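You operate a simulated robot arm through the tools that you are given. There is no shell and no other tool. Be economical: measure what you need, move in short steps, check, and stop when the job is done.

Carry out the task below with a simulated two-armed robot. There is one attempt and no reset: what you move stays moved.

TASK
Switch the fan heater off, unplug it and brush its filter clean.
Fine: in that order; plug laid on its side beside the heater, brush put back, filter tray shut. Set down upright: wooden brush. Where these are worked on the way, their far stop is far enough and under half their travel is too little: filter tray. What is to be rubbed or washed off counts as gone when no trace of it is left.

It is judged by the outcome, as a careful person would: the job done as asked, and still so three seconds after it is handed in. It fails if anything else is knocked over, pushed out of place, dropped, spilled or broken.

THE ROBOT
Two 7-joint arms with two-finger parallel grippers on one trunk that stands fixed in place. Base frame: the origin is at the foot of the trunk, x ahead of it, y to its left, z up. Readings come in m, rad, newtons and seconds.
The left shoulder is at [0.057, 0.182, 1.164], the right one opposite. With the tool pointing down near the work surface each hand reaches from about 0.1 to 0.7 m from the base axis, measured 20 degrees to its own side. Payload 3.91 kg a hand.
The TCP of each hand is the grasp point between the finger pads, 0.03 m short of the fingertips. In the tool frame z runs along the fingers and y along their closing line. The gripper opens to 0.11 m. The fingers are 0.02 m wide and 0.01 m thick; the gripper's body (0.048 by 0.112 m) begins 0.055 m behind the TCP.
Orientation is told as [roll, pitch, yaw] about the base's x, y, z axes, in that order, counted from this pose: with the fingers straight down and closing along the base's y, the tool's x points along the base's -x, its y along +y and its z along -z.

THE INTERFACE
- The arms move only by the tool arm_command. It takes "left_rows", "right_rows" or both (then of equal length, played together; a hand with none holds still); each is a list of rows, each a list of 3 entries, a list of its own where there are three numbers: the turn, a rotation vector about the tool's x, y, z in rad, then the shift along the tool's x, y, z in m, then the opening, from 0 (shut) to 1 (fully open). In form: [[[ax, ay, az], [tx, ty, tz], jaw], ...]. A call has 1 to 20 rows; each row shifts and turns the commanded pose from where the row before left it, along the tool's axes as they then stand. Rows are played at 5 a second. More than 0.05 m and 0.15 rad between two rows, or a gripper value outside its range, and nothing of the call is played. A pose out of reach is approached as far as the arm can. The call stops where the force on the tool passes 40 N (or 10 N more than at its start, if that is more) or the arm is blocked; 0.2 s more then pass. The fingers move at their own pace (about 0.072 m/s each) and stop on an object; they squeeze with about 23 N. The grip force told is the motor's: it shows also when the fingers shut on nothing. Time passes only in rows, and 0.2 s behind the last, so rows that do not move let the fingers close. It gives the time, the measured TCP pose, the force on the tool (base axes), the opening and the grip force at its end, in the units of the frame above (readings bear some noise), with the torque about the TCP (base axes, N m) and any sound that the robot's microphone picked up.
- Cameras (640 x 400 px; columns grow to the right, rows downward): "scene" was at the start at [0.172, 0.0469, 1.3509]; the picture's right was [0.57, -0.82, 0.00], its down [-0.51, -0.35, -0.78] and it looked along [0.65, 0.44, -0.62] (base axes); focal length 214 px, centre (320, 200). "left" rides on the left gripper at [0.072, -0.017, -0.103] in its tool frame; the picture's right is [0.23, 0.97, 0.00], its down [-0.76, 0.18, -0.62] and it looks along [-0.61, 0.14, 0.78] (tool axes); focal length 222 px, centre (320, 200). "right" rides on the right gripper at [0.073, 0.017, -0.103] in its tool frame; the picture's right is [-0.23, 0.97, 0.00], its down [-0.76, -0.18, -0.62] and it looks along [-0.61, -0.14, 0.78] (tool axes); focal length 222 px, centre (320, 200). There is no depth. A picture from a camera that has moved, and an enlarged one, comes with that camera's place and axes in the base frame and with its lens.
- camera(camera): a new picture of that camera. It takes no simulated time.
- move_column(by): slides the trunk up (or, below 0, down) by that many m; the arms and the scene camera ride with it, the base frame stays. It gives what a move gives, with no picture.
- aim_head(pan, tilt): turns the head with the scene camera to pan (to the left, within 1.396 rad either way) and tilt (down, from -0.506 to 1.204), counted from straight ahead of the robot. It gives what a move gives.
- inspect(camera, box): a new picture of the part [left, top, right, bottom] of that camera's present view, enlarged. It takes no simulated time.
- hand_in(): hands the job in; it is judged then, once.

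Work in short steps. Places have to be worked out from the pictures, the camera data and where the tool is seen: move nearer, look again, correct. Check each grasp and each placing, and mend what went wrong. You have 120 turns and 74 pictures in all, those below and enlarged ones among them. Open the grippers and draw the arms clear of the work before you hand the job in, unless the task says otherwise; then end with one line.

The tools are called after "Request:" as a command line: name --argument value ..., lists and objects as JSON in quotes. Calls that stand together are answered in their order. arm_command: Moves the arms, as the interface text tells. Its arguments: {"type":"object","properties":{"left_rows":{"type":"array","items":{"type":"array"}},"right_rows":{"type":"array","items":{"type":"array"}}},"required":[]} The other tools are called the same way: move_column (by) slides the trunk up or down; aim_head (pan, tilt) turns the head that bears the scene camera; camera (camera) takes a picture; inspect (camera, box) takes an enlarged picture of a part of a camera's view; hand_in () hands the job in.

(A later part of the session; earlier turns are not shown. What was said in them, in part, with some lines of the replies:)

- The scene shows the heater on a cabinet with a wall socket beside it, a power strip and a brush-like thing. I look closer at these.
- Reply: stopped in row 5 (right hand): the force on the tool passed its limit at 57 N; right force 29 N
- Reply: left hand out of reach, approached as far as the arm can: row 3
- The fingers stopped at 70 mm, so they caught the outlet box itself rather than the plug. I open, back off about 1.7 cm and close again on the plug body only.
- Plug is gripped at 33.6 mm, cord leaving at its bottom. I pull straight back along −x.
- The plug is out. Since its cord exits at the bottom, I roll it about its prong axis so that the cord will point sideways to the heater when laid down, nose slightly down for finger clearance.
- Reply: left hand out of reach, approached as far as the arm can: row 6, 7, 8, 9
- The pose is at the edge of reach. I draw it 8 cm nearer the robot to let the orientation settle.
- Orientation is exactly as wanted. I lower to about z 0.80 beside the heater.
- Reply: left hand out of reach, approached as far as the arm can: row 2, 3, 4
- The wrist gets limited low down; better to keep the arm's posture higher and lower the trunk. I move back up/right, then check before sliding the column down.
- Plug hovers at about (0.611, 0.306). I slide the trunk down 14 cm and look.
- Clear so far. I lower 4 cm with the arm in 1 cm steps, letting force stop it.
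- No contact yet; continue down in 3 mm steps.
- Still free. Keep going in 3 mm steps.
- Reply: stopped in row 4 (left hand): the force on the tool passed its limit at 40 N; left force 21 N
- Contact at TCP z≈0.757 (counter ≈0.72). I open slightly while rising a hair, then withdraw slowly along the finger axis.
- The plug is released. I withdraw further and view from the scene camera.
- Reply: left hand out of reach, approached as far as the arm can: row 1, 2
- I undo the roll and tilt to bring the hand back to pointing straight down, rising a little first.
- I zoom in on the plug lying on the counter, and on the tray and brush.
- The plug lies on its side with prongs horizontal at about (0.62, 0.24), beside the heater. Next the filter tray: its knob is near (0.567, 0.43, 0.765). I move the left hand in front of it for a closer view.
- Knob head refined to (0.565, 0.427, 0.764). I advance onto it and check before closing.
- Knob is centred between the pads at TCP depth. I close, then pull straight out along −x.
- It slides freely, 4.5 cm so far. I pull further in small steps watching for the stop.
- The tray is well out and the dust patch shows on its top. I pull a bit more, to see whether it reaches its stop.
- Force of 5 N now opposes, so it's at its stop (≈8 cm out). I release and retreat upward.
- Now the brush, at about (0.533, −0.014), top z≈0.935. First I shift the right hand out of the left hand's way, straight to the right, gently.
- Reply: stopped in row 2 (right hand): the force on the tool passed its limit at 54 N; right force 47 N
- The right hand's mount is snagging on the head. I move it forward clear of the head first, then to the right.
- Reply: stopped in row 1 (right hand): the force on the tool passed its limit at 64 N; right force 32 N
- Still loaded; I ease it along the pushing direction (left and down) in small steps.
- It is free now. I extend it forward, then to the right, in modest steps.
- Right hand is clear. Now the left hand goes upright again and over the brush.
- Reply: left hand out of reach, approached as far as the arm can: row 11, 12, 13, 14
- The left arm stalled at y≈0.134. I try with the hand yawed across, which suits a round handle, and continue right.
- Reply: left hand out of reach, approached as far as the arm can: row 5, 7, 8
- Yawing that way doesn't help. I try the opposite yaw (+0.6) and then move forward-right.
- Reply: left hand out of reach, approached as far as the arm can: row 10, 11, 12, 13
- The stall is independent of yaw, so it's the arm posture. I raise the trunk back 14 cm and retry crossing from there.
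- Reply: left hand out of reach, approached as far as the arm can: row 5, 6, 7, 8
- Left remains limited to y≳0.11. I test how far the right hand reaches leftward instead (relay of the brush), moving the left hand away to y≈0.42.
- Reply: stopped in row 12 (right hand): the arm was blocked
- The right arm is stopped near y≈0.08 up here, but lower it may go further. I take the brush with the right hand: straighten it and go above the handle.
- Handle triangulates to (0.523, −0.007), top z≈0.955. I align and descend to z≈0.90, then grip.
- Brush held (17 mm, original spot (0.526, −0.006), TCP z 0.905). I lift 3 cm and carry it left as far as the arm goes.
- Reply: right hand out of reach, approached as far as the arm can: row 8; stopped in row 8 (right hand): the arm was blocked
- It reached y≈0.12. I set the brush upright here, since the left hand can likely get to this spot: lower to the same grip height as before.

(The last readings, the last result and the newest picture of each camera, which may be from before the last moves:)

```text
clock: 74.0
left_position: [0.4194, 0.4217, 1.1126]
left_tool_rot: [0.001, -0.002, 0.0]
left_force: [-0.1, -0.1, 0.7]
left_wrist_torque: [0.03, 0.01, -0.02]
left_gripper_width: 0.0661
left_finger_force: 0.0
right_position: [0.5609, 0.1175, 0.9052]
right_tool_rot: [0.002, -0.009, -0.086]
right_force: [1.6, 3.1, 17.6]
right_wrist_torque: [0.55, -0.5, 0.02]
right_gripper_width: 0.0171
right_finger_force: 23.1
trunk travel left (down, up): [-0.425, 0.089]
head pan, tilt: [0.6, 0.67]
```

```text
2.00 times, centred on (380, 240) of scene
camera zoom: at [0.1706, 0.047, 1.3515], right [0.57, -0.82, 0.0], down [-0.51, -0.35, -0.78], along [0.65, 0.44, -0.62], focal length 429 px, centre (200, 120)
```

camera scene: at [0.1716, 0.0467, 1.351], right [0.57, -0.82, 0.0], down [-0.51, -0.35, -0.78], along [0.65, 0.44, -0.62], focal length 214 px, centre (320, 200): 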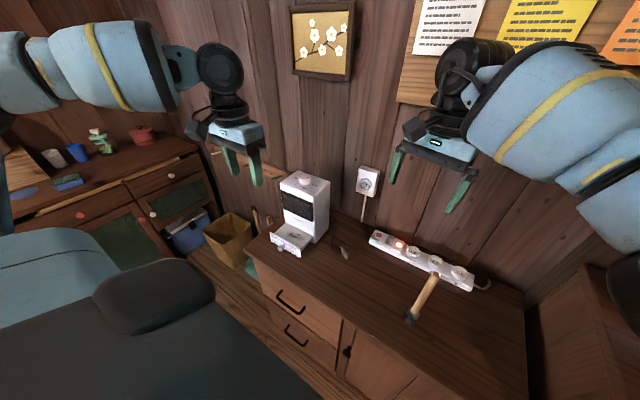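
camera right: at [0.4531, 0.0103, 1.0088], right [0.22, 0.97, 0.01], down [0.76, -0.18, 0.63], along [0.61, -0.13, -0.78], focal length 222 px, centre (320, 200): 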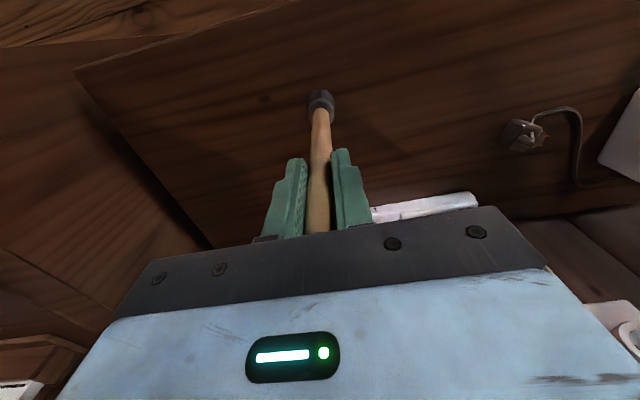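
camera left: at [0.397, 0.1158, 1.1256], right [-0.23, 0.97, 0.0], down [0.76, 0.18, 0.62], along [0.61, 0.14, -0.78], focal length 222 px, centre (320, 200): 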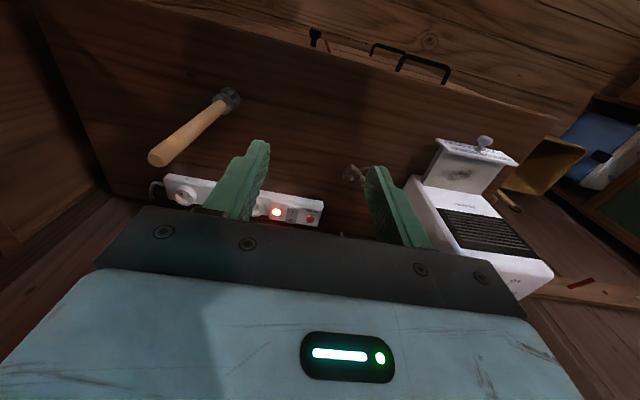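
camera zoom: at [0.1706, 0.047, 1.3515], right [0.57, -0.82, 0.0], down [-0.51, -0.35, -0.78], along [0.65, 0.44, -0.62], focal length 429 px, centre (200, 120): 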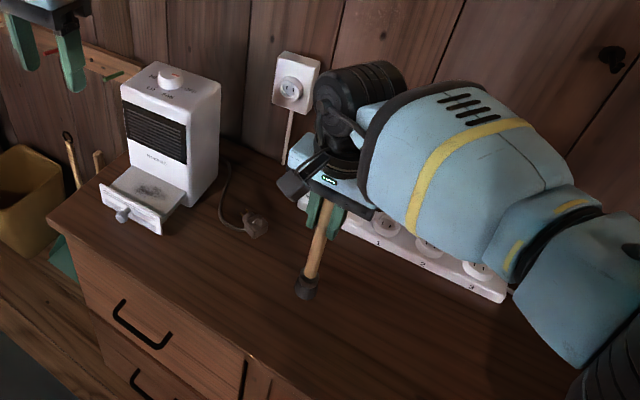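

It stands upright on the counter with light load. I release, rise and retreat right.

Request:
arm_command --right_rows '[[[0, 0, 0], [0, 0, -0.001], 0.2], [[0, 0, 0], [0, 0, 0], 0.5], [[0, 0, 0], [0, 0, 0], 0.7], [[0, 0, 0], [0, 0, -0.04], 0.7], [[0, 0, 0], [0, 0, -0.045], 0.7], [[0, 0, 0], [0, -0.045, -0.02], 0.7], [[0, 0, 0], [0.01, -0.045, 0], 0.7], [[0, 0, 0], [0.01, -0.045, 0], 0.7], [[0, 0, 0], [0.01, -0.045, 0], 0.7], [[0, 0, 0], [0.01, -0.045, 0], 0.7], [[0, 0, 0], [0.01, -0.045, 0], 0.7], [[0, 0, 0], [0.01, -0.045, 0], 0.7]]'

Request:
arm_command --left_rows '[[[0, 0, 0], [-0.02, -0.035, 0.01], 0.7], [[0, 0, 0], [-0.02, -0.035, 0.01], 0.7], [[0, 0, 0], [-0.02, -0.035, 0.01], 0.7], [[0, 0, 0], [-0.02, -0.035, 0.01], 0.7], [[0, 0, 0], [-0.02, -0.035, 0.01], 0.7], [[0, 0, 0], [-0.02, -0.035, 0.01], 0.7], [[0, 0, 0], [-0.01, -0.035, 0.01], 0.7], [[0, 0, 0], [0, -0.03, 0], 0.7], [[0, 0, 0], [0, -0.025, 0], 0.7]]'

Request:
camera --camera "left"

```text
clock: 76.6
left_position: [0.4202, 0.4207, 1.1116]
left_tool_rot: [0.001, 0.0, 0.001]
left_force: [0.6, -0.9, -0.3]
left_wrist_torque: [-0.01, 0.02, 0.02]
left_gripper_width: 0.066
left_finger_force: 0.1
right_position: [0.472, -0.1868, 1.0094]
right_tool_rot: [0.001, -0.002, -0.072]
right_force: [0.2, 0.1, -0.3]
right_wrist_torque: [0.0, -0.01, 0.04]
right_gripper_width: 0.0766
right_finger_force: 0.1
trunk travel left (down, up): [-0.425, 0.089]
head pan, tilt: [0.6, 0.67]
```

```text
clock: 78.6
left_position: [0.5512, 0.1826, 1.0431]
left_tool_rot: [0.001, 0.001, -0.003]
left_force: [-0.3, -0.5, -0.8]
left_wrist_torque: [0.03, 0.02, -0.03]
left_gripper_width: 0.077
left_finger_force: 0.0
left hand out of reach, approached as far as the arm can: row 7, 8, 9
right_position: [0.4714, -0.1863, 1.0097]
right_tool_rot: [0.0, -0.002, -0.073]
right_force: [-0.2, -0.4, 0.0]
right_wrist_torque: [-0.01, 0.01, 0.0]
right_gripper_width: 0.077
right_finger_force: 0.0
trunk travel left (down, up): [-0.425, 0.089]
head pan, tilt: [0.6, 0.67]
```

```text
15 pictures are left
camera left: at [0.4796, 0.1648, 1.1476], right [-0.23, 0.97, 0.0], down [0.76, 0.18, 0.62], along [0.61, 0.14, -0.78], focal length 222 px, centre (320, 200)
```

left: 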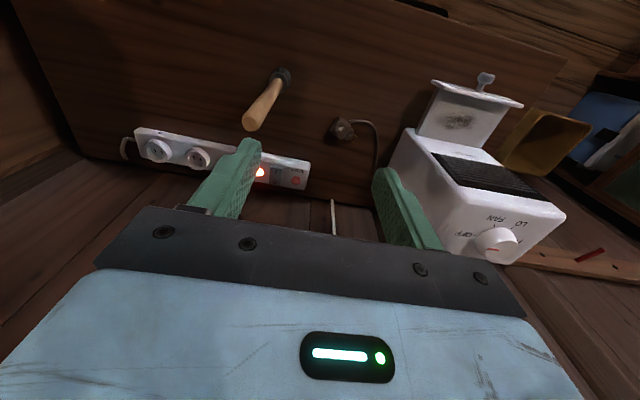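

Left stops at y≈0.18 with a vertical tool. Tilting the fingers toward forward-right keeps the wrist back; I retreat a bit, yaw −0.9 and tilt 0.7.

Request:
arm_command --left_rows '[[[0, 0, 0], [0.025, 0.035, 0], 0.7], [[0, 0, 0], [0.025, 0.035, 0], 0.7], [[0, 0, 0.15], [0, 0, 0], 0.7], [[0, 0, 0.15], [0, 0, 0], 0.7], [[0, 0, 0.15], [0, 0, 0], 0.7], [[0, 0, 0.15], [0, 0, 0], 0.7], [[0, 0, 0.15], [0, 0, 0], 0.7], [[0, 0, 0.15], [0, 0, 0], 0.7], [[0, -0.14, 0], [0, 0, 0], 0.7], [[0, -0.14, 0], [0, 0, 0], 0.7], [[0, -0.14, 0], [0, 0, 0], 0.7], [[0, -0.14, 0], [0, 0, 0], 0.7], [[0, -0.14, 0], [0, 0, 0], 0.7]]'

Request:
camera --camera "left"

```text
clock: 81.4
left_position: [0.502, 0.2519, 1.0448]
left_tool_rot: [0.0, -0.701, -0.899]
left_force: [0.6, 0.3, 0.9]
left_wrist_torque: [-0.02, -0.01, 0.02]
left_gripper_width: 0.0774
left_finger_force: 0.0
right_position: [0.4715, -0.1853, 1.0098]
right_tool_rot: [0.0, -0.003, -0.07]
right_force: [0.0, 1.0, -0.2]
right_wrist_torque: [-0.02, -0.02, -0.03]
right_gripper_width: 0.0769
right_finger_force: 0.0
trunk travel left (down, up): [-0.425, 0.089]
head pan, tilt: [0.6, 0.67]
```

```text
14 pictures are left
camera left: at [0.4128, 0.3386, 1.0775], right [0.65, 0.74, -0.15], down [0.25, -0.03, 0.97], along [0.71, -0.67, -0.21], focal length 222 px, centre (320, 200)
```

left: 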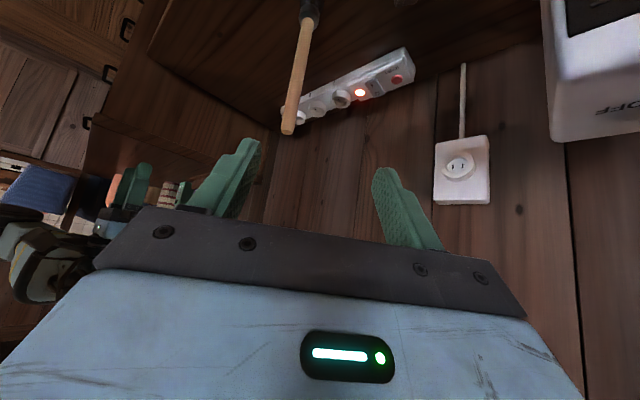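

The tilted pose works. Brush is at about (0.562, 0.118). I go to 9 cm short of the grip point along the finger axis and check alignment.

Request:
arm_command --left_rows '[[[0, 0, 0], [0.0002, -0.0122, 0.0439], 0.7], [[0, 0, 0], [0.0002, -0.0122, 0.0439], 0.7], [[0, 0, 0], [0.0002, -0.0122, 0.0439], 0.7], [[0, 0, 0], [0, 0, 0], 0.7]]'

Request:
camera --camera "left"

```text
clock: 82.4
left_position: [0.5218, 0.1638, 0.9433]
left_tool_rot: [-0.002, -0.701, -0.901]
left_force: [0.2, -0.4, 0.2]
left_wrist_torque: [-0.01, -0.01, 0.02]
left_gripper_width: 0.0769
left_finger_force: 0.1
right_position: [0.4708, -0.1864, 1.0098]
right_tool_rot: [-0.001, -0.002, -0.072]
right_force: [0.0, -0.4, 0.0]
right_wrist_torque: [-0.02, -0.02, 0.0]
right_gripper_width: 0.0769
right_finger_force: 0.1
trunk travel left (down, up): [-0.425, 0.089]
head pan, tilt: [0.6, 0.67]
```

```text
13 pictures are left
camera left: at [0.4319, 0.2497, 0.9764], right [0.66, 0.74, -0.15], down [0.25, -0.03, 0.97], along [0.71, -0.67, -0.21], focal length 222 px, centre (320, 200)
```

left: 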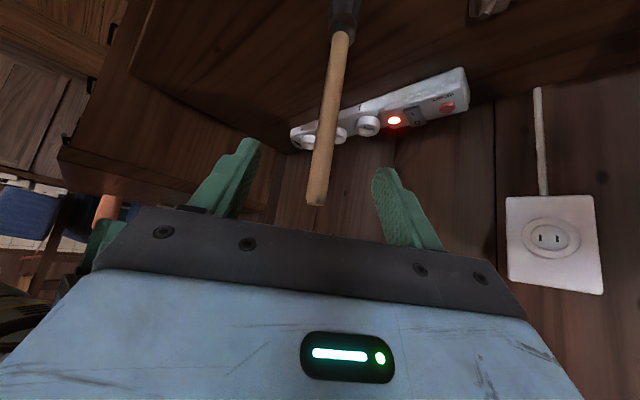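

Handle is well centred. I advance 8.8 cm along the fingers and grip.

Request:
arm_command --left_rows '[[[0, 0, 0], [0, 0.0015, 0.0295], 0.7], [[0, 0, 0], [0, 0.0015, 0.0295], 0.7], [[0, 0, 0], [0, 0, 0.0295], 0.7], [[0, 0, 0], [0, 0, 0], 0.7]]'

Request:
camera --camera "left"

```text
clock: 83.4
left_position: [0.5651, 0.1214, 0.8754]
left_tool_rot: [0.0, -0.7, -0.901]
left_force: [0.5, -0.1, -1.3]
left_wrist_torque: [0.02, -0.03, 0.03]
left_gripper_width: 0.0768
left_finger_force: 0.1
right_position: [0.4712, -0.1868, 1.0105]
right_tool_rot: [0.001, -0.002, -0.072]
right_force: [0.4, -0.7, 0.4]
right_wrist_torque: [0.01, 0.03, -0.03]
right_gripper_width: 0.0769
right_finger_force: 0.0
trunk travel left (down, up): [-0.425, 0.089]
head pan, tilt: [0.6, 0.67]
```

```text
12 pictures are left
camera left: at [0.4758, 0.2063, 0.9097], right [0.66, 0.74, -0.15], down [0.25, -0.03, 0.97], along [0.71, -0.67, -0.21], focal length 222 px, centre (320, 200)
```

left: 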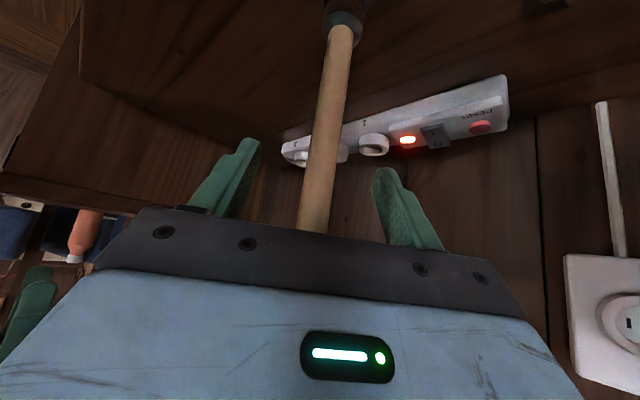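

Centred. I close, lift 6 cm.

Request:
arm_command --left_rows '[[[0, 0, 0], [0, 0, 0], 0.4], [[0, 0, 0], [0, 0, 0], 0.1], [[0, 0, 0], [0, 0, 0], 0], [[0, 0, 0], [0, 0, 0], 0], [[0, 0, 0], [0, 0, 0], 0], [[0, 0, 0], [-0.0129, 0, -0.0153], 0], [[0, 0, 0], [-0.0129, 0, -0.0153], 0], [[0, 0, 0], [-0.0129, 0, -0.0153], 0], [[0, 0, 0], [0, 0, 0], 0]]'

```text
clock: 85.4
left_position: [0.5648, 0.1212, 0.9376]
left_tool_rot: [-0.001, -0.698, -0.901]
left_force: [0.1, -0.4, -0.3]
left_wrist_torque: [-0.03, 0.06, 0.02]
left_gripper_width: 0.0167
left_finger_force: 23.1
right_position: [0.4716, -0.1864, 1.0091]
right_tool_rot: [0.0, 0.0, -0.072]
right_force: [0.3, 0.3, 0.8]
right_wrist_torque: [0.03, 0.01, -0.01]
right_gripper_width: 0.0771
right_finger_force: 0.2
trunk travel left (down, up): [-0.425, 0.089]
head pan, tilt: [0.6, 0.67]
```

Brush is held with its foot 15.5 cm below the TCP. The dust patch is near (0.548, 0.41), tray top z≈0.79. I lift and carry the brush over the tray, then look.

Request:
arm_command --left_rows '[[[0, 0, 0], [-0.029, 0, -0.0344], 0], [[0, 0, 0], [0.0269, 0.0248, -0.0236], 0], [[0, 0, 0], [0.0269, 0.0248, -0.0236], 0], [[0, 0, 0], [0.0269, 0.0248, -0.0236], 0], [[0, 0, 0], [0.0269, 0.0248, -0.0236], 0], [[0, 0, 0], [0.0269, 0.0248, -0.0236], 0], [[0, 0, 0], [0.0269, 0.0248, -0.0236], 0], [[0, 0, 0], [0.0269, 0.0248, -0.0236], 0], [[0, 0, 0], [0, 0, 0], 0]]'

Request:
inspect --camera "scene" --box '[220, 120, 400, 270]'

Request:
camera --camera "left"

```text
clock: 87.4
left_position: [0.5468, 0.4233, 0.9866]
left_tool_rot: [0.001, -0.698, -0.901]
left_force: [-0.7, -0.9, -0.6]
left_wrist_torque: [-0.03, 0.05, -0.04]
left_gripper_width: 0.0168
left_finger_force: 22.8
right_position: [0.4724, -0.1865, 1.0089]
right_tool_rot: [-0.001, -0.001, -0.071]
right_force: [0.2, 0.1, -1.0]
right_wrist_torque: [0.02, -0.01, 0.03]
right_gripper_width: 0.0772
right_finger_force: 0.0
trunk travel left (down, up): [-0.425, 0.089]
head pan, tilt: [0.6, 0.67]
```

```text
2.67 times, centred on (310, 195) of scene
camera zoom: at [0.1721, 0.0466, 1.3509], right [0.57, -0.82, 0.0], down [-0.51, -0.35, -0.78], along [0.65, 0.44, -0.62], focal length 572 px, centre (347, 213)
```

zoom: 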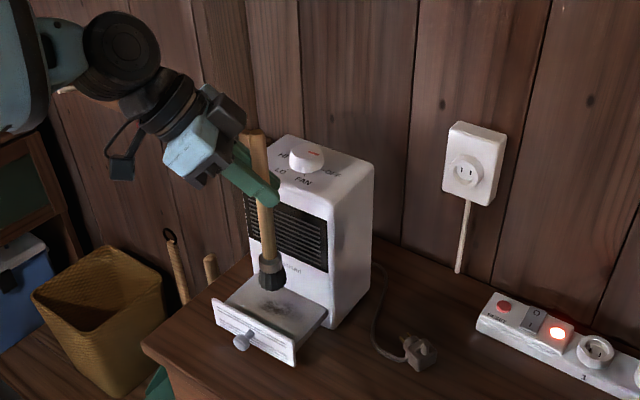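

```text
10 pictures are left
camera left: at [0.4567, 0.5094, 1.0196], right [0.65, 0.74, -0.15], down [0.25, -0.03, 0.97], along [0.71, -0.67, -0.21], focal length 222 px, centre (320, 200)
```

left: 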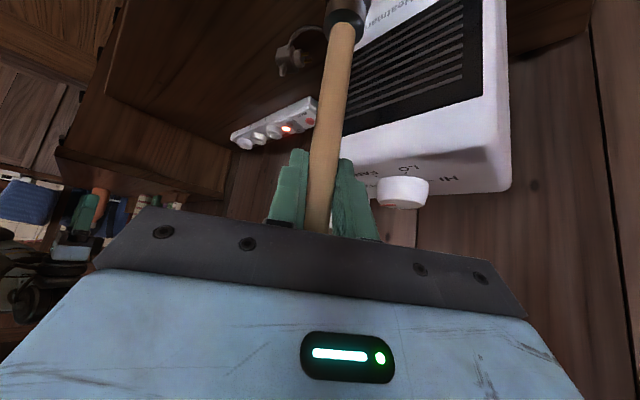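

The brush hovers just above the dust. I descend gently to find contact.

Request:
arm_command --left_rows '[[[0, 0, 0], [0.0092, 0.001, 0.0151], 0], [[0, 0, 0], [0.0092, 0.001, 0.0151], 0], [[0, 0, 0], [0.0026, 0, 0.0031], 0], [[0, 0, 0], [0.0026, 0, 0.0031], 0], [[0, 0, 0], [0, 0, 0], 0]]'

```text
clock: 88.6
left_position: [0.5499, 0.4222, 0.9425]
left_tool_rot: [0.001, -0.7, -0.9]
left_force: [0.2, 0.7, -1.2]
left_wrist_torque: [0.06, -0.1, 0.03]
left_gripper_width: 0.0167
left_finger_force: 22.7
right_position: [0.4718, -0.1849, 1.0093]
right_tool_rot: [-0.001, -0.002, -0.071]
right_force: [-0.5, 0.6, -0.2]
right_wrist_torque: [0.01, 0.05, 0.0]
right_gripper_width: 0.0771
right_finger_force: 0.0
trunk travel left (down, up): [-0.425, 0.089]
head pan, tilt: [0.6, 0.67]
```

Foot at about z 0.787, no contact. Continue in 3 mm steps.

Request:
arm_command --left_rows '[[[0, 0, 0], [0.0019, 0, 0.0023], 0], [[0, 0, 0], [0.0019, 0, 0.0023], 0], [[0, 0, 0], [0.0019, 0, 0.0023], 0], [[0, 0, 0], [0, 0, 0], 0]]'

```text
clock: 89.6
left_position: [0.5492, 0.4238, 0.9329]
left_tool_rot: [-0.001, -0.701, -0.899]
left_force: [0.1, -1.3, -0.6]
left_wrist_torque: [0.02, 0.03, 0.01]
left_gripper_width: 0.0165
left_finger_force: 23.2
right_position: [0.4708, -0.1862, 1.0095]
right_tool_rot: [-0.001, 0.001, -0.071]
right_force: [0.7, 0.0, 0.2]
right_wrist_torque: [-0.01, -0.01, -0.05]
right_gripper_width: 0.0771
right_finger_force: 0.1
trunk travel left (down, up): [-0.425, 0.089]
head pan, tilt: [0.6, 0.67]
```

Request:
inspect --camera "scene" --box '[260, 190, 360, 270]'

```text
5.00 times, centred on (310, 230) of scene
camera zoom: at [0.172, 0.047, 1.3509], right [0.57, -0.82, 0.0], down [-0.51, -0.35, -0.78], along [0.65, 0.44, -0.62], focal length 1072 px, centre (370, 50)
```

zoom: 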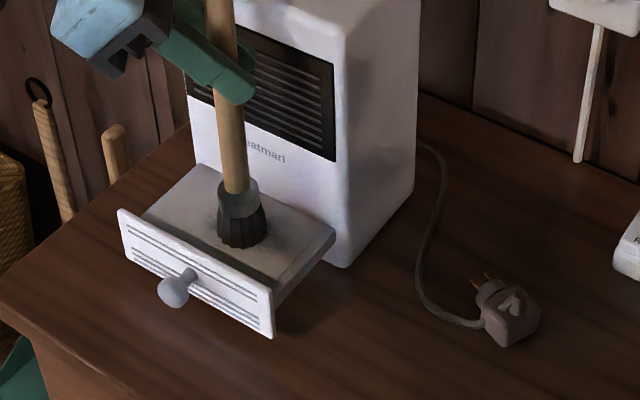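

The brush is just about touching. Tray surface spans x 0.525–0.588, y 0.361–0.485. I lower a few more mm to firm contact.

Request:
arm_command --left_rows '[[[0, 0, 0], [0.0013, 0, 0.0015], 0], [[0, 0, 0], [0.0013, 0, 0.0015], 0], [[0, 0, 0], [0.0013, 0, 0.0015], 0], [[0, 0, 0], [0, 0, 0], 0]]'

```text
clock: 90.6
left_position: [0.5492, 0.4215, 0.931]
left_tool_rot: [0.005, -0.702, -0.902]
left_force: [0.0, 1.4, 18.8]
left_wrist_torque: [0.23, -0.22, 0.0]
left_gripper_width: 0.0166
left_finger_force: 22.9
right_position: [0.4716, -0.1863, 1.0104]
right_tool_rot: [0.002, -0.003, -0.071]
right_force: [-0.6, -0.3, 0.2]
right_wrist_torque: [0.0, -0.06, 0.02]
right_gripper_width: 0.077
right_finger_force: 0.1
trunk travel left (down, up): [-0.425, 0.089]
head pan, tilt: [0.6, 0.67]
```

Contact at 19 N. I ease slightly and scrub side to side in two lanes.

Request:
arm_command --left_rows '[[[0, 0, 0], [-0.0008, 0, -0.0009], 0], [[0, 0, 0], [0.008, 0.0083, -0.0067], 0], [[0, 0, 0], [0.008, 0.0083, -0.0067], 0], [[0, 0, 0], [0.008, 0.0083, -0.0067], 0], [[0, 0, 0], [-0.008, -0.0083, 0.0067], 0], [[0, 0, 0], [-0.008, -0.0083, 0.0067], 0], [[0, 0, 0], [-0.008, -0.0083, 0.0067], 0], [[0, 0, 0], [-0.008, -0.0083, 0.0067], 0], [[0, 0, 0], [-0.008, -0.0083, 0.0067], 0], [[0, 0, 0], [-0.008, -0.0083, 0.0067], 0], [[0, 0, 0], [-0.0062, 0.0102, 0.0052], 0], [[0, 0, 0], [0.008, 0.0083, -0.0067], 0], [[0, 0, 0], [0.008, 0.0083, -0.0067], 0], [[0, 0, 0], [0.008, 0.0083, -0.0067], 0], [[0, 0, 0], [0.008, 0.0083, -0.0067], 0], [[0, 0, 0], [0.008, 0.0083, -0.0067], 0], [[0, 0, 0], [0.008, 0.0083, -0.0067], 0]]'

Request:
inspect --camera "scene" --box '[260, 190, 360, 270]'

```text
clock: 94.2
left_position: [0.5632, 0.4643, 0.929]
left_tool_rot: [0.001, -0.699, -0.899]
left_force: [-3.7, -2.3, 1.8]
left_wrist_torque: [-0.07, 0.07, -0.07]
left_gripper_width: 0.0161
left_finger_force: 22.5
right_position: [0.4717, -0.1864, 1.0096]
right_tool_rot: [0.001, -0.001, -0.071]
right_force: [-0.3, 0.8, -0.1]
right_wrist_torque: [0.02, 0.0, -0.03]
right_gripper_width: 0.0771
right_finger_force: 0.1
trunk travel left (down, up): [-0.425, 0.089]
head pan, tilt: [0.6, 0.67]
```

```text
5.00 times, centred on (310, 230) of scene
camera zoom: at [0.1715, 0.0468, 1.351], right [0.57, -0.82, 0.0], down [-0.51, -0.35, -0.78], along [0.65, 0.44, -0.62], focal length 1072 px, centre (370, 50)
```

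zoom: 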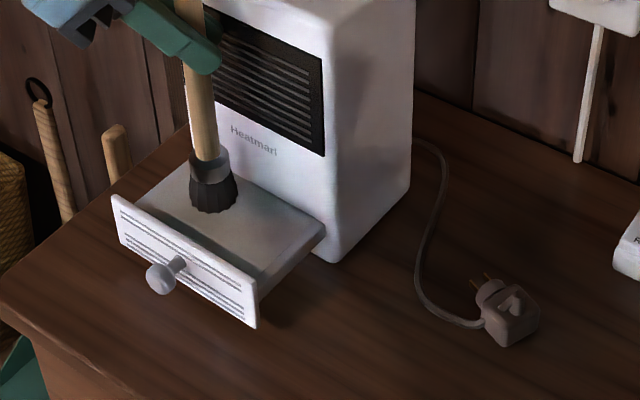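

The surface looks much cleaner, but the heater was dragged ≈1.4 cm to the left by the brush. I lift the brush and inspect before correcting that.

Request:
arm_command --left_rows '[[[0, 0, 0], [-0.0194, 0, -0.0229], 0], [[0, 0, 0], [-0.0194, 0, -0.0229], 0], [[0, 0, 0], [0, 0, 0], 0]]'

Request:
inspect --camera "scene" --box '[270, 200, 350, 264]'

```text
clock: 95.0
left_position: [0.563, 0.4657, 0.9874]
left_tool_rot: [-0.001, -0.701, -0.9]
left_force: [-0.7, -0.8, -0.8]
left_wrist_torque: [-0.01, 0.0, -0.01]
left_gripper_width: 0.016
left_finger_force: 22.9
right_position: [0.4725, -0.1859, 1.0096]
right_tool_rot: [0.001, -0.001, -0.071]
right_force: [0.7, 0.2, -0.5]
right_wrist_torque: [0.03, 0.02, -0.02]
right_gripper_width: 0.0771
right_finger_force: 0.0
trunk travel left (down, up): [-0.425, 0.089]
head pan, tilt: [0.6, 0.67]
```

```text
6.25 times, centred on (310, 232) of scene
camera zoom: at [0.1721, 0.0473, 1.3509], right [0.57, -0.82, 0.0], down [-0.51, -0.35, -0.78], along [0.65, 0.44, -0.62], focal length 1340 px, centre (382, 0)
```

zoom: 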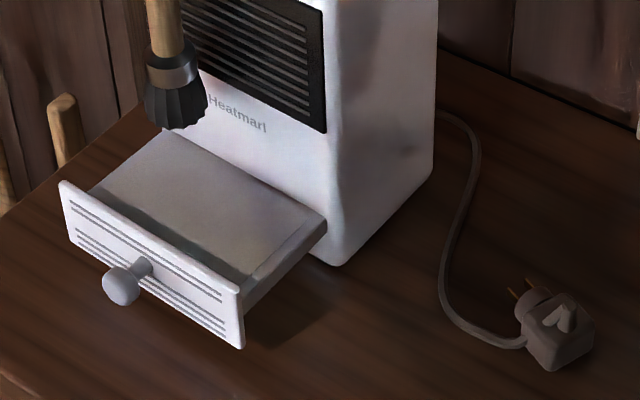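

The filter looks clean. I make one more light pass in two lanes, sweeping only toward −y, which also tends to draw the heater back.

Request:
arm_command --left_rows '[[[0, 0, 0], [0.0189, 0, 0.0223], 0], [[0, 0, 0], [0.0189, 0, 0.0223], 0], [[0, 0, 0], [-0.008, -0.0083, 0.0067], 0], [[0, 0, 0], [-0.008, -0.0083, 0.0067], 0], [[0, 0, 0], [-0.008, -0.0083, 0.0067], 0], [[0, 0, 0], [-0.008, -0.0083, 0.0067], 0], [[0, 0, 0], [-0.008, -0.0083, 0.0067], 0], [[0, 0, 0], [-0.0077, 0, -0.0092], 0], [[0, 0, 0], [0.0252, 0.0153, -0.0212], 0], [[0, 0, 0], [0.0252, 0.0153, -0.0212], 0], [[0, 0, 0], [0.0077, 0, 0.0092], 0], [[0, 0, 0], [-0.008, -0.0083, 0.0067], 0], [[0, 0, 0], [-0.008, -0.0083, 0.0067], 0], [[0, 0, 0], [-0.008, -0.0083, 0.0067], 0], [[0, 0, 0], [-0.008, -0.0083, 0.0067], 0], [[0, 0, 0], [-0.008, -0.0083, 0.0067], 0], [[0, 0, 0], [-0.0161, 0, -0.0191], 0], [[0, 0, 0], [-0.0161, 0, -0.0191], 0]]'

Request:
inspect --camera "scene" --box '[260, 190, 360, 270]'

```text
clock: 98.8
left_position: [0.5419, 0.4002, 0.9805]
left_tool_rot: [0.0, -0.699, -0.901]
left_force: [-0.2, -0.3, -0.5]
left_wrist_torque: [-0.02, -0.02, -0.01]
left_gripper_width: 0.0161
left_finger_force: 22.4
right_position: [0.4727, -0.187, 1.0095]
right_tool_rot: [-0.001, -0.002, -0.071]
right_force: [0.2, 0.6, -0.1]
right_wrist_torque: [-0.01, 0.0, 0.0]
right_gripper_width: 0.0771
right_finger_force: 0.1
trunk travel left (down, up): [-0.425, 0.089]
head pan, tilt: [0.6, 0.67]
```

```text
5.00 times, centred on (310, 230) of scene
camera zoom: at [0.1719, 0.0467, 1.351], right [0.57, -0.82, 0.0], down [-0.51, -0.35, -0.78], along [0.65, 0.44, -0.62], focal length 1072 px, centre (370, 50)
```

zoom: 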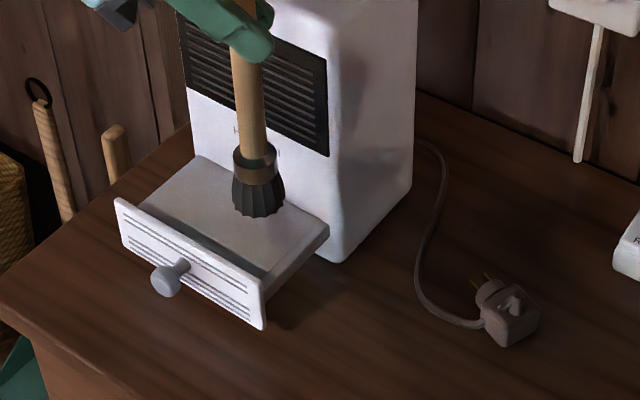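

Clean, no trace seen. Now the brush back: I try carrying it with the left hand directly to its original spot (0.526, −0.006).

Request:
arm_command --left_rows '[[[0, 0, 0], [-0.0261, -0.0294, 0.0221], 0], [[0, 0, 0], [-0.0261, -0.0294, 0.0221], 0], [[0, 0, 0], [-0.0261, -0.0294, 0.0221], 0], [[0, 0, 0], [-0.0261, -0.0294, 0.0221], 0], [[0, 0, 0], [-0.0261, -0.0294, 0.0221], 0], [[0, 0, 0], [-0.0261, -0.0294, 0.0221], 0], [[0, 0, 0], [-0.0261, -0.0294, 0.0221], 0], [[0, 0, 0], [-0.0261, -0.0294, 0.0221], 0], [[0, 0, 0], [-0.0261, -0.0294, 0.0221], 0]]'

```text
clock: 100.8
left_position: [0.5292, 0.0285, 0.9823]
left_tool_rot: [0.002, -0.699, -0.897]
left_force: [-0.5, 0.5, -0.8]
left_wrist_torque: [0.04, 0.02, 0.01]
left_gripper_width: 0.0162
left_finger_force: 23.0
left hand out of reach, approached as far as the arm can: row 9
right_position: [0.4713, -0.1854, 1.0092]
right_tool_rot: [-0.001, -0.001, -0.072]
right_force: [0.7, 0.2, -0.2]
right_wrist_torque: [-0.03, 0.03, 0.03]
right_gripper_width: 0.0767
right_finger_force: 0.0
trunk travel left (down, up): [-0.425, 0.089]
head pan, tilt: [0.6, 0.67]
```

Only 3.4 cm short. Yawing further about the vertical (brush stays upright) should give the rest.

Request:
arm_command --left_rows '[[[0, 0, 0], [0.0239, 0.0249, -0.0202], 0], [[0.086, 0, 0.1019], [0, 0, 0], 0], [[0.086, 0, 0.1019], [0, 0, 0], 0], [[0.086, 0, 0.1019], [0, 0, 0], 0], [[0, 0, 0], [-0.0181, -0.0076, 0.0153], 0], [[0, 0, 0], [-0.0181, -0.0076, 0.0153], 0], [[0, 0, 0], [-0.0181, -0.0076, 0.0153], 0], [[0, 0, 0], [0, 0, 0], 0]]'

```text
clock: 102.6
left_position: [0.5209, 0.0172, 0.9804]
left_tool_rot: [-0.003, -0.699, -1.299]
left_force: [-0.1, 0.0, 0.2]
left_wrist_torque: [0.03, 0.0, 0.0]
left_gripper_width: 0.0161
left_finger_force: 23.2
left hand out of reach, approached as far as the arm can: row 7
right_position: [0.4722, -0.1866, 1.0094]
right_tool_rot: [0.001, -0.002, -0.072]
right_force: [1.7, 0.9, -0.6]
right_wrist_torque: [0.01, 0.01, 0.01]
right_gripper_width: 0.0769
right_finger_force: 0.1
trunk travel left (down, up): [-0.425, 0.089]
head pan, tilt: [0.6, 0.67]
```

At y=0.017 now. I lower 9 cm (foot ~1.5 cm above counter) and try to slide the remaining 2 cm there.

Request:
arm_command --left_rows '[[[0, 0, 0], [0.0194, 0, 0.0229], 0], [[0, 0, 0], [0.0194, 0, 0.0229], 0], [[0, 0, 0], [0.0194, 0, 0.0229], 0], [[0, 0, 0], [-0.0094, -0.0003, 0.008], 0], [[0, 0, 0], [-0.0094, -0.0003, 0.008], 0], [[0, 0, 0], [0, 0, 0], 0]]'

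```text
clock: 104.0
left_position: [0.5092, 0.0311, 0.9031]
left_tool_rot: [-0.002, -0.701, -1.3]
left_force: [-0.3, 0.8, -0.2]
left_wrist_torque: [-0.03, -0.01, 0.0]
left_gripper_width: 0.016
left_finger_force: 23.4
left hand out of reach, approached as far as the arm can: row 1, 2, 3, 4, 5
right_position: [0.4711, -0.1867, 1.0095]
right_tool_rot: [0.001, -0.001, -0.072]
right_force: [0.8, 0.7, 0.2]
right_wrist_torque: [0.0, 0.01, -0.01]
right_gripper_width: 0.0769
right_finger_force: 0.1
trunk travel left (down, up): [-0.425, 0.089]
head pan, tilt: [0.6, 0.67]
```

Lower is more limited, so I'll set it down here and let the right hand shift it the last few cm. Lowering to near contact.

Request:
arm_command --left_rows '[[[0, 0, 0], [0.0013, 0.004, -0.005], 0], [[0, 0, 0], [0.0103, 0, 0.0122], 0], [[0, 0, 0], [0.0026, 0, 0.0031], 0], [[0, 0, 0], [0.0019, 0, 0.0023], 0], [[0, 0, 0], [0.0013, 0, 0.0015], 0], [[0, 0, 0], [0, 0, 0], 0]]'

```text
clock: 105.4
left_position: [0.5079, 0.0408, 0.882]
left_tool_rot: [-0.001, -0.699, -1.298]
left_force: [-0.2, 0.1, -0.8]
left_wrist_torque: [0.02, 0.0, 0.04]
left_gripper_width: 0.0163
left_finger_force: 23.3
left hand out of reach, approached as far as the arm can: row 3
right_position: [0.4719, -0.186, 1.0107]
right_tool_rot: [0.001, -0.003, -0.072]
right_force: [0.5, -0.4, -1.1]
right_wrist_torque: [0.0, -0.01, 0.0]
right_gripper_width: 0.077
right_finger_force: 0.1
trunk travel left (down, up): [-0.425, 0.089]
head pan, tilt: [0.6, 0.67]
```

Move 1.2 cm inside the reach limit and continue down in 2 mm steps.

Request:
arm_command --left_rows '[[[0, 0, 0], [0.0088, 0.0032, -0.0075], 0], [[0, 0, 0], [0.0013, 0, 0.0015], 0], [[0, 0, 0], [0.0013, 0, 0.0015], 0], [[0, 0, 0], [0.0013, 0, 0.0015], 0], [[0, 0, 0], [0, 0, 0], 0]]'

```text
clock: 106.6
left_position: [0.5102, 0.0492, 0.8791]
left_tool_rot: [0.005, -0.705, -1.301]
left_force: [-2.2, 1.7, 18.7]
left_wrist_torque: [0.24, 0.22, -0.02]
left_gripper_width: 0.0158
left_finger_force: 23.4
right_position: [0.4714, -0.1865, 1.0105]
right_tool_rot: [0.0, -0.003, -0.072]
right_force: [0.3, 0.3, 0.3]
right_wrist_torque: [-0.03, 0.01, 0.01]
right_gripper_width: 0.0771
right_finger_force: 0.1
trunk travel left (down, up): [-0.425, 0.089]
head pan, tilt: [0.6, 0.67]
```

It stands on the counter (19 N). I ease, open, and back off along the fingers, then away to the left.

Request:
arm_command --left_rows '[[[0, 0, 0], [-0.001, 0, -0.0011], 0], [[0, 0, 0], [0, 0, 0], 0.3], [[0, 0, 0], [0, 0, 0], 0.6], [[0, 0, 0], [0, 0, 0], 0.7], [[0, 0, 0], [0, 0, -0.04], 0.7], [[0, 0, 0], [0, 0, -0.045], 0.7], [[0, 0, 0], [0, 0, -0.045], 0.7], [[0, 0, 0], [0, 0, -0.045], 0.7], [[0, 0, 0], [0, 0, -0.045], 0.7]]'

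Request:
inspect --camera "scene" --box '[260, 140, 520, 340]'

```text
clock: 108.6
left_position: [0.4712, 0.1861, 1.0464]
left_tool_rot: [0.001, -0.7, -1.301]
left_force: [-1.0, 0.0, 0.3]
left_wrist_torque: [0.0, 0.0, 0.02]
left_gripper_width: 0.0771
left_finger_force: 0.0
right_position: [0.4713, -0.1859, 1.0103]
right_tool_rot: [0.001, -0.003, -0.07]
right_force: [-0.8, 0.4, -0.2]
right_wrist_torque: [-0.03, 0.01, 0.0]
right_gripper_width: 0.0771
right_finger_force: 0.1
trunk travel left (down, up): [-0.425, 0.089]
head pan, tilt: [0.6, 0.67]
```

```text
2.00 times, centred on (390, 240) of scene
camera zoom: at [0.1711, 0.0474, 1.3511], right [0.57, -0.82, 0.0], down [-0.51, -0.35, -0.78], along [0.65, 0.44, -0.62], focal length 429 px, centre (180, 120)
```

zoom: 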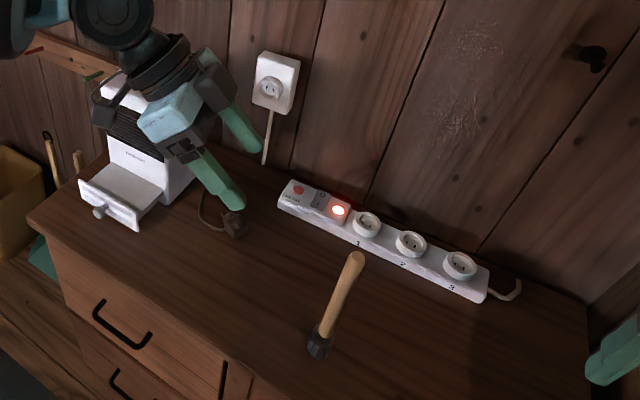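

Brush is upright at (0.510, 0.049). The right hand goes over it while the left withdraws further left; then down to z≈0.905.

Request:
arm_command --left_rows '[[[0, 0, 0], [0.0221, 0.008, -0.0186], 0.7], [[0, 0, 0], [0.0221, 0.008, -0.0186], 0.7], [[0, 0, 0], [0.0221, 0.008, -0.0186], 0.7], [[0, 0, 0], [0.0221, 0.008, -0.0186], 0.7], [[0, 0, 0], [0.0221, 0.008, -0.0186], 0.7], [[0, 0, 0], [0.0221, 0.008, -0.0186], 0.7], [[0, 0, 0], [0, 0, 0], 0.7]]' --right_rows '[[[0, 0, 0], [-0.0037, 0.0396, 0], 0.7], [[0, 0, 0], [-0.0037, 0.0396, 0], 0.7], [[0, 0, 0], [-0.0037, 0.0396, 0], 0.7], [[0, 0, 0], [-0.0037, 0.0396, 0], 0.7], [[0, 0, 0], [-0.0037, 0.0396, 0], 0.7], [[0, 0, 0], [-0.0037, 0.0396, 0], 0.7], [[0, 0, 0], [0, 0, 0], 0.7]]'

Request:
camera --camera "right"

```text
clock: 110.2
left_position: [0.4708, 0.363, 1.0465]
left_tool_rot: [-0.002, -0.701, -1.301]
left_force: [0.4, -1.1, 0.2]
left_wrist_torque: [0.05, -0.02, -0.01]
left_gripper_width: 0.0772
left_finger_force: 0.0
right_position: [0.5143, 0.0491, 1.011]
right_tool_rot: [-0.001, -0.002, -0.072]
right_force: [0.1, 0.4, 0.3]
right_wrist_torque: [0.03, -0.02, 0.0]
right_gripper_width: 0.077
right_finger_force: 0.1
trunk travel left (down, up): [-0.425, 0.089]
head pan, tilt: [0.6, 0.67]
```

```text
4 pictures are left
camera right: at [0.4437, 0.0707, 1.1147], right [0.3, 0.96, 0.0], down [0.75, -0.23, 0.62], along [0.6, -0.18, -0.78], focal length 222 px, centre (320, 200)
```

right: 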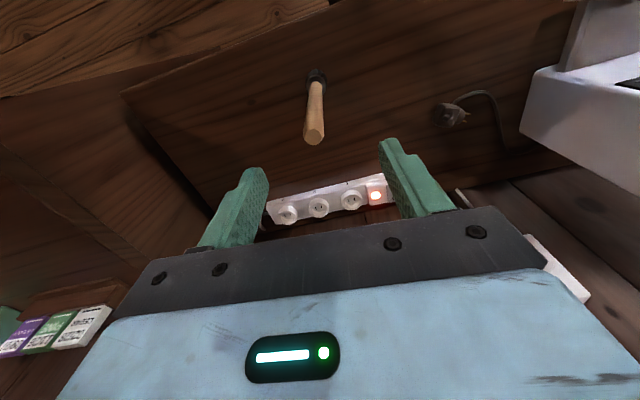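

Handle is centred within 5 mm. Descend with a 4 mm correction and grip.

Request:
arm_command --right_rows '[[[0, 0, 0], [0, -0.004, 0.02], 0.7], [[0, 0, 0], [0, 0, 0.043], 0.7], [[0, 0, 0], [0, 0, 0.042], 0.7], [[0, 0, 0], [0, 0, 0], 0.4], [[0, 0, 0], [0, 0, 0], 0.1], [[0, 0, 0], [0, 0, 0], 0], [[0, 0, 0], [0, 0, 0], 0], [[0, 0, 0], [0, 0, 0], 0]]'

```text
clock: 112.0
left_position: [0.4698, 0.3648, 1.0461]
left_tool_rot: [-0.002, -0.702, -1.299]
left_force: [0.1, -0.1, -0.1]
left_wrist_torque: [0.01, 0.0, 0.01]
left_gripper_width: 0.0771
left_finger_force: 0.0
right_position: [0.5114, 0.0448, 0.9042]
right_tool_rot: [-0.001, -0.003, -0.072]
right_force: [0.3, -0.3, -1.0]
right_wrist_torque: [-0.03, 0.02, 0.0]
right_gripper_width: 0.0171
right_finger_force: 23.2
trunk travel left (down, up): [-0.425, 0.089]
head pan, tilt: [0.6, 0.67]
```

Held at 17 mm. Lift 1.5 cm, shift to the original spot (0.526, −0.006), and lower again.

Request:
arm_command --right_rows '[[[0, 0, 0], [0, 0, -0.015], 0], [[0, 0, 0], [-0.0091, -0.025, 0], 0], [[0, 0, 0], [-0.0091, -0.025, 0], 0], [[0, 0, 0], [0, 0, 0], 0], [[0, 0, 0], [0, 0, 0.008], 0], [[0, 0, 0], [0, 0, 0.006], 0], [[0, 0, 0], [0, 0, 0.002], 0], [[0, 0, 0], [0, 0, 0], 0]]'

```text
clock: 113.8
left_position: [0.4712, 0.3654, 1.0457]
left_tool_rot: [-0.002, -0.699, -1.3]
left_force: [0.2, 0.0, 0.0]
left_wrist_torque: [0.02, -0.02, 0.0]
left_gripper_width: 0.077
left_finger_force: 0.0
right_position: [0.5273, -0.005, 0.9052]
right_tool_rot: [-0.001, -0.001, -0.071]
right_force: [-0.1, 0.3, 1.7]
right_wrist_torque: [-0.2, -0.06, -0.02]
right_gripper_width: 0.0169
right_finger_force: 22.6
trunk travel left (down, up): [-0.425, 0.089]
head pan, tilt: [0.6, 0.67]
```

Light contact at the original spot. I release and withdraw the right hand; meanwhile the left hand turns back upright.

Request:
arm_command --left_rows '[[[0, 0.14, 0], [0, 0, 0], 0.6], [[0, 0.14, 0], [0, 0, 0], 0.6], [[0, 0.14, 0], [0, 0, 0], 0.6], [[0, 0.14, 0], [0, 0, 0], 0.6], [[0, 0.14, 0], [0, 0, 0], 0.6], [[0, 0, -0.1445], [0, 0, 0], 0.6], [[0, 0, -0.1445], [0, 0, 0], 0.6], [[0, 0, -0.1445], [0, 0, 0], 0.6], [[0, 0, -0.1445], [0, 0, 0], 0.6], [[0, 0, -0.1445], [0, 0, 0], 0.6], [[0, 0, -0.1445], [0, 0, 0], 0.6], [[0, 0, -0.1445], [0, 0, 0], 0.6], [[0, 0, -0.1445], [0, 0, 0], 0.6], [[0, 0, -0.1445], [0, 0, 0], 0.6]]' --right_rows '[[[0, 0, 0], [0, 0, 0], 0.3], [[0, 0, 0], [0, 0, 0], 0.6], [[0, 0, 0], [0, 0, 0], 0.7], [[0, 0, 0], [0, 0, -0.04], 0.7], [[0, 0, 0], [0, 0, -0.04], 0.7], [[0, 0, 0], [0, 0, -0.02], 0.7], [[0, 0, 0], [0.01, -0.04, 0], 0.7], [[0, 0, 0], [0.01, -0.04, 0], 0.7], [[0, 0, 0], [0.01, -0.04, 0], 0.7], [[0, 0, 0], [0.01, -0.04, 0], 0.7], [[0, 0, 0], [0.01, -0.04, 0], 0.7], [[0, 0, 0], [0, 0, 0], 0.7], [[0, 0, 0], [0, 0, 0], 0.7], [[0, 0, 0], [0, 0, 0], 0.7]]'

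```text
clock: 116.8
left_position: [0.4719, 0.3675, 1.0451]
left_tool_rot: [0.002, 0.0, 0.003]
left_force: [0.5, -0.2, 0.8]
left_wrist_torque: [0.01, 0.01, 0.02]
left_gripper_width: 0.066
left_finger_force: 0.0
right_position: [0.4592, -0.1993, 1.0042]
right_tool_rot: [0.0, -0.001, -0.073]
right_force: [-1.2, -0.6, -0.4]
right_wrist_torque: [-0.01, 0.0, 0.03]
right_gripper_width: 0.0771
right_finger_force: 0.0
trunk travel left (down, up): [-0.425, 0.089]
head pan, tilt: [0.6, 0.67]
```

Now the tray. From the last picture its knob is near (0.482, 0.435, 0.765), the heater being slightly yawed. I go to a standoff in front, tilted 0.51 rad, and look.

Request:
arm_command --left_rows '[[[0, 0, 0], [0.0133, 0.0169, 0.0416], 0.6], [[0, 0, 0], [0.0133, 0.0169, 0.0416], 0.6], [[0, 0, 0], [0.0133, 0.0169, 0.0416], 0.6], [[0, 0, 0], [0.0133, 0.0169, 0.0416], 0.6], [[0, -0.1275, 0], [0, 0, 0], 0.6], [[0, -0.1275, 0], [0, 0, 0], 0.6], [[0, -0.1275, 0], [0, 0, 0], 0.6], [[0, -0.1275, 0], [0, 0, 0], 0.6], [[0, 0, 0], [0, 0, 0], 0.6]]'

Request:
camera --camera "left"

```text
clock: 118.8
left_position: [0.4185, 0.4349, 0.8783]
left_tool_rot: [-0.002, -0.511, 0.002]
left_force: [-0.3, 0.4, 0.1]
left_wrist_torque: [-0.01, -0.01, 0.0]
left_gripper_width: 0.0658
left_finger_force: 0.1
right_position: [0.459, -0.1985, 1.0049]
right_tool_rot: [-0.001, -0.002, -0.072]
right_force: [0.0, 0.3, 0.0]
right_wrist_torque: [0.02, -0.03, 0.03]
right_gripper_width: 0.0771
right_finger_force: 0.1
trunk travel left (down, up): [-0.425, 0.089]
head pan, tilt: [0.6, 0.67]
```

```text
3 pictures are left
camera left: at [0.3051, 0.4183, 0.9346], right [-0.2, 0.97, -0.11], down [0.36, 0.18, 0.92], along [0.91, 0.14, -0.39], focal length 222 px, centre (320, 200)
```

left: 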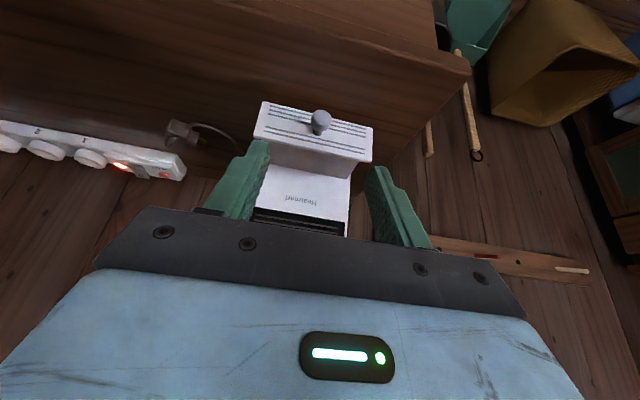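

Knob confirmed at about (0.485, 0.4365). I advance and grip it.

Request:
arm_command --left_rows '[[[0, 0, 0], [-0.0003, 0.0004, 0.0431], 0.6], [[0, 0, 0], [-0.0003, 0.0004, 0.0431], 0.6], [[0, 0, 0], [-0.0003, 0.0004, 0.0431], 0.6], [[0, 0, 0], [0, 0, 0], 0.4], [[0, 0, 0], [0, 0, 0], 0.1], [[0, 0, 0], [0, 0, 0], 0], [[0, 0, 0], [0, 0, 0], 0]]'

```text
clock: 120.4
left_position: [0.479, 0.4376, 0.7681]
left_tool_rot: [-0.001, -0.51, 0.0]
left_force: [1.2, -2.5, 1.4]
left_wrist_torque: [-0.02, -0.2, -0.05]
left_gripper_width: 0.0211
left_finger_force: 23.2
right_position: [0.4579, -0.1984, 1.0042]
right_tool_rot: [0.0, -0.002, -0.073]
right_force: [-0.5, -0.3, 0.2]
right_wrist_torque: [0.03, -0.02, 0.01]
right_gripper_width: 0.0771
right_finger_force: 0.0
trunk travel left (down, up): [-0.425, 0.089]
head pan, tilt: [0.6, 0.67]
```

Gripped (21 mm). I draw it 1 cm back to −y to undo the yaw, then push the tray in most of the way.

Request:
arm_command --left_rows '[[[0, 0, 0], [0, -0.0035, 0], 0], [[0, 0, 0], [0, -0.0035, 0], 0], [[0, 0, 0], [0, -0.003, 0], 0], [[0, 0, 0], [0, 0, 0], 0], [[0, 0, 0], [-0.0087, 0, 0.0049], 0], [[0, 0, 0], [-0.0087, 0, 0.0049], 0], [[0, 0, 0], [-0.0087, 0, 0.0049], 0], [[0, 0, 0], [-0.0087, 0, 0.0049], 0], [[0, 0, 0], [-0.0087, 0, 0.0049], 0], [[0, 0, 0], [-0.0087, 0, 0.0049], 0], [[0, 0, 0], [-0.0087, 0, 0.0049], 0], [[0, 0, 0], [0, 0, 0], 0]]'

```text
clock: 123.0
left_position: [0.5512, 0.4273, 0.7674]
left_tool_rot: [0.001, -0.512, 0.002]
left_force: [-1.0, 11.2, 15.3]
left_wrist_torque: [0.12, 0.13, 0.12]
left_gripper_width: 0.0212
left_finger_force: 23.0
right_position: [0.4578, -0.198, 1.0048]
right_tool_rot: [0.0, -0.003, -0.073]
right_force: [-0.6, 0.3, -0.3]
right_wrist_torque: [0.0, 0.0, 0.03]
right_gripper_width: 0.0771
right_finger_force: 0.1
trunk travel left (down, up): [-0.425, 0.089]
head pan, tilt: [0.6, 0.67]
```

Moving easily. I push the last centimetre in small steps.

Request:
arm_command --left_rows '[[[0, 0, 0], [-0.0031, 0, 0.0006], 0], [[0, 0, 0], [-0.0026, 0, 0.0015], 0], [[0, 0, 0], [-0.0026, 0, 0.0015], 0], [[0, 0, 0], [0, 0, 0], 0]]'

Request:
inspect --camera "scene" --box '[240, 150, 400, 250]'

```text
clock: 124.0
left_position: [0.5612, 0.4258, 0.7663]
left_tool_rot: [0.0, -0.508, 0.0]
left_force: [-1.6, 6.4, 6.7]
left_wrist_torque: [0.04, -0.14, 0.03]
left_gripper_width: 0.0208
left_finger_force: 23.5
right_position: [0.4583, -0.1977, 1.0047]
right_tool_rot: [0.0, -0.001, -0.07]
right_force: [-0.7, -0.7, -0.4]
right_wrist_torque: [0.03, -0.02, 0.02]
right_gripper_width: 0.077
right_finger_force: 0.1
trunk travel left (down, up): [-0.425, 0.089]
head pan, tilt: [0.6, 0.67]
```

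```text
4.00 times, centred on (320, 200) of scene
camera zoom: at [0.1713, 0.0472, 1.351], right [0.57, -0.82, 0.0], down [-0.51, -0.35, -0.78], along [0.65, 0.44, -0.62], focal length 858 px, centre (320, 200)
```

zoom: 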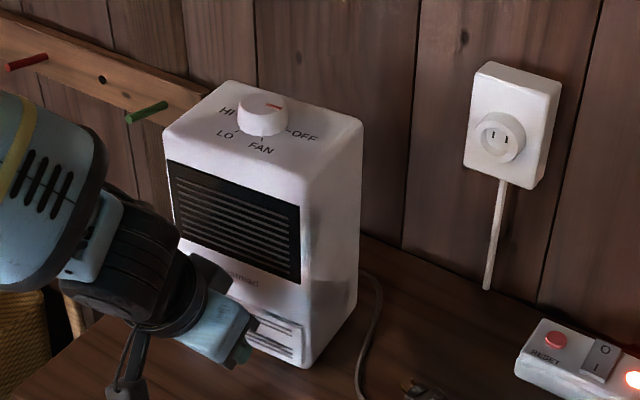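

The heater seems to have slid back about 1.3 cm. I release, back off, and look at whether the tray is flush.

Request:
arm_command --left_rows '[[[0, 0, 0], [0, 0, 0], 0.25], [[0, 0, 0], [0, 0, 0], 0.5], [[0, 0, 0], [0, 0, -0.04], 0.5], [[0, 0, 0], [0, 0, -0.045], 0.5], [[0, 0, 0], [0, 0, -0.045], 0.5]]'

Request:
inspect --camera "left" --box '[220, 60, 420, 200]'

```text
clock: 125.2
left_position: [0.4985, 0.4239, 0.885]
left_tool_rot: [0.002, -0.51, 0.0]
left_force: [-0.2, -0.4, 0.1]
left_wrist_torque: [0.0, -0.03, -0.02]
left_gripper_width: 0.0552
left_finger_force: 0.1
right_position: [0.4587, -0.1986, 1.0041]
right_tool_rot: [-0.002, -0.004, -0.072]
right_force: [-0.7, -0.3, -0.1]
right_wrist_torque: [-0.02, 0.0, -0.04]
right_gripper_width: 0.0771
right_finger_force: 0.1
trunk travel left (down, up): [-0.425, 0.089]
head pan, tilt: [0.6, 0.67]
```

```text
2.86 times, centred on (320, 130) of left
camera zoom: at [0.3847, 0.4075, 0.9405], right [-0.2, 0.97, -0.11], down [0.36, 0.18, 0.92], along [0.91, 0.14, -0.39], focal length 635 px, centre (320, 400)
```

zoom: 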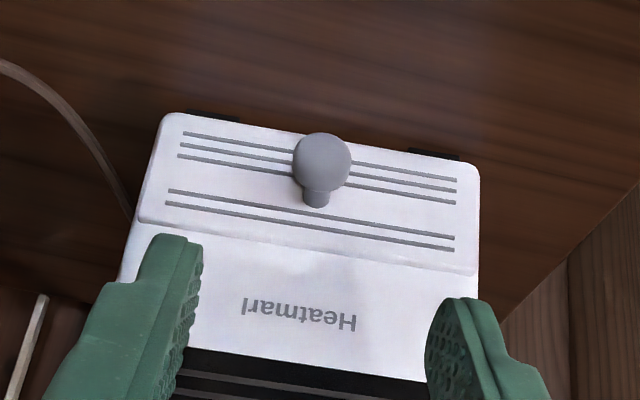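

The panel looks flush or nearly so. To be sure it is seated, I regrip the knob without side load and give a gentle, monitored push.

Request:
arm_command --left_rows '[[[0, 0, 0], [0, 0.0005, 0.045], 0.5], [[0, 0, 0], [0, 0.0005, 0.045], 0.5], [[0, 0, 0], [0, 0, 0.04], 0.5], [[0, 0, 0], [0, 0, 0], 0.3], [[0, 0, 0], [0, 0, 0], 0.1], [[0, 0, 0], [0, 0, 0], 0], [[0, 0, 0], [0, 0, 0], 0], [[0, 0, 0], [-0.0017, 0, 0.001], 0], [[0, 0, 0], [0, 0, 0], 0]]'

```text
clock: 127.2
left_position: [0.563, 0.4255, 0.7679]
left_tool_rot: [0.0, -0.508, -0.001]
left_force: [-5.3, -1.2, 0.0]
left_wrist_torque: [-0.01, -0.16, -0.03]
left_gripper_width: 0.0208
left_finger_force: 23.5
right_position: [0.4594, -0.1984, 1.0039]
right_tool_rot: [0.001, -0.004, -0.072]
right_force: [0.4, 0.2, 0.6]
right_wrist_torque: [0.04, 0.01, -0.01]
right_gripper_width: 0.077
right_finger_force: 0.0
trunk travel left (down, up): [-0.425, 0.089]
head pan, tilt: [0.6, 0.67]
```

A 2 mm push already meets 5 N, so the tray is at its closed stop. I release and withdraw the left hand well clear.

Request:
arm_command --left_rows '[[[0, 0, 0], [0.0014, 0, -0.0008], 0], [[0, 0, 0], [0, 0, 0], 0.25], [[0, 0, 0], [0, 0, 0], 0.6], [[0, 0, 0], [0, 0, 0], 0.6], [[0, 0, 0], [0, 0, -0.045], 0.6], [[0, 0, 0], [0, 0, -0.045], 0.6], [[0, 0, 0], [0, 0, -0.045], 0.6], [[0, 0, 0], [0, 0, -0.045], 0.6], [[0, 0, 0], [0, 0, -0.045], 0.6], [[0, 0, 0], [0, 0.03, -0.035], 0.6], [[0, 0, 0], [0, 0.03, -0.035], 0.6], [[0, 0, 0], [0.02, 0.03, 0], 0.6]]'

Request:
inspect --camera "scene" --box '[250, 150, 490, 330]'

```text
clock: 129.8
left_position: [0.4032, 0.5162, 1.0179]
left_tool_rot: [-0.003, -0.508, 0.001]
left_force: [-0.8, -1.1, -0.1]
left_wrist_torque: [0.01, 0.0, 0.0]
left_gripper_width: 0.0661
left_finger_force: 0.2
right_position: [0.4585, -0.1975, 1.0034]
right_tool_rot: [-0.002, -0.001, -0.071]
right_force: [0.5, 0.6, 0.5]
right_wrist_torque: [-0.01, 0.01, -0.02]
right_gripper_width: 0.0768
right_finger_force: 0.0
trunk travel left (down, up): [-0.425, 0.089]
head pan, tilt: [0.6, 0.67]
```

```text
2.22 times, centred on (370, 240) of scene
camera zoom: at [0.1726, 0.0483, 1.3507], right [0.57, -0.82, 0.0], down [-0.51, -0.35, -0.78], along [0.65, 0.44, -0.62], focal length 477 px, centre (209, 111)
```

zoom: 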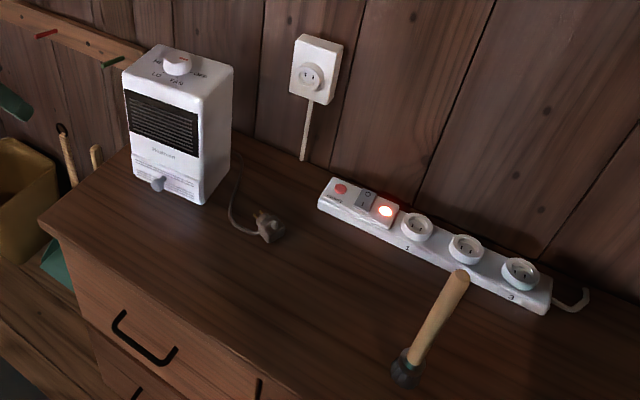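

The heater is off with its tray shut, the plug lies on its side next to it, and the brush stands upright where it was. Both hands are open and clear, so I hand in.

Request:
hand_in

```text
The job is handed in.
```

The heater is switched off and unplugged and its filter looks clean; the plug lies on its side beside it, the tray is shut and the brush stands upright at its original spot, but the brushing and closing moved the heater back about 1 cm.
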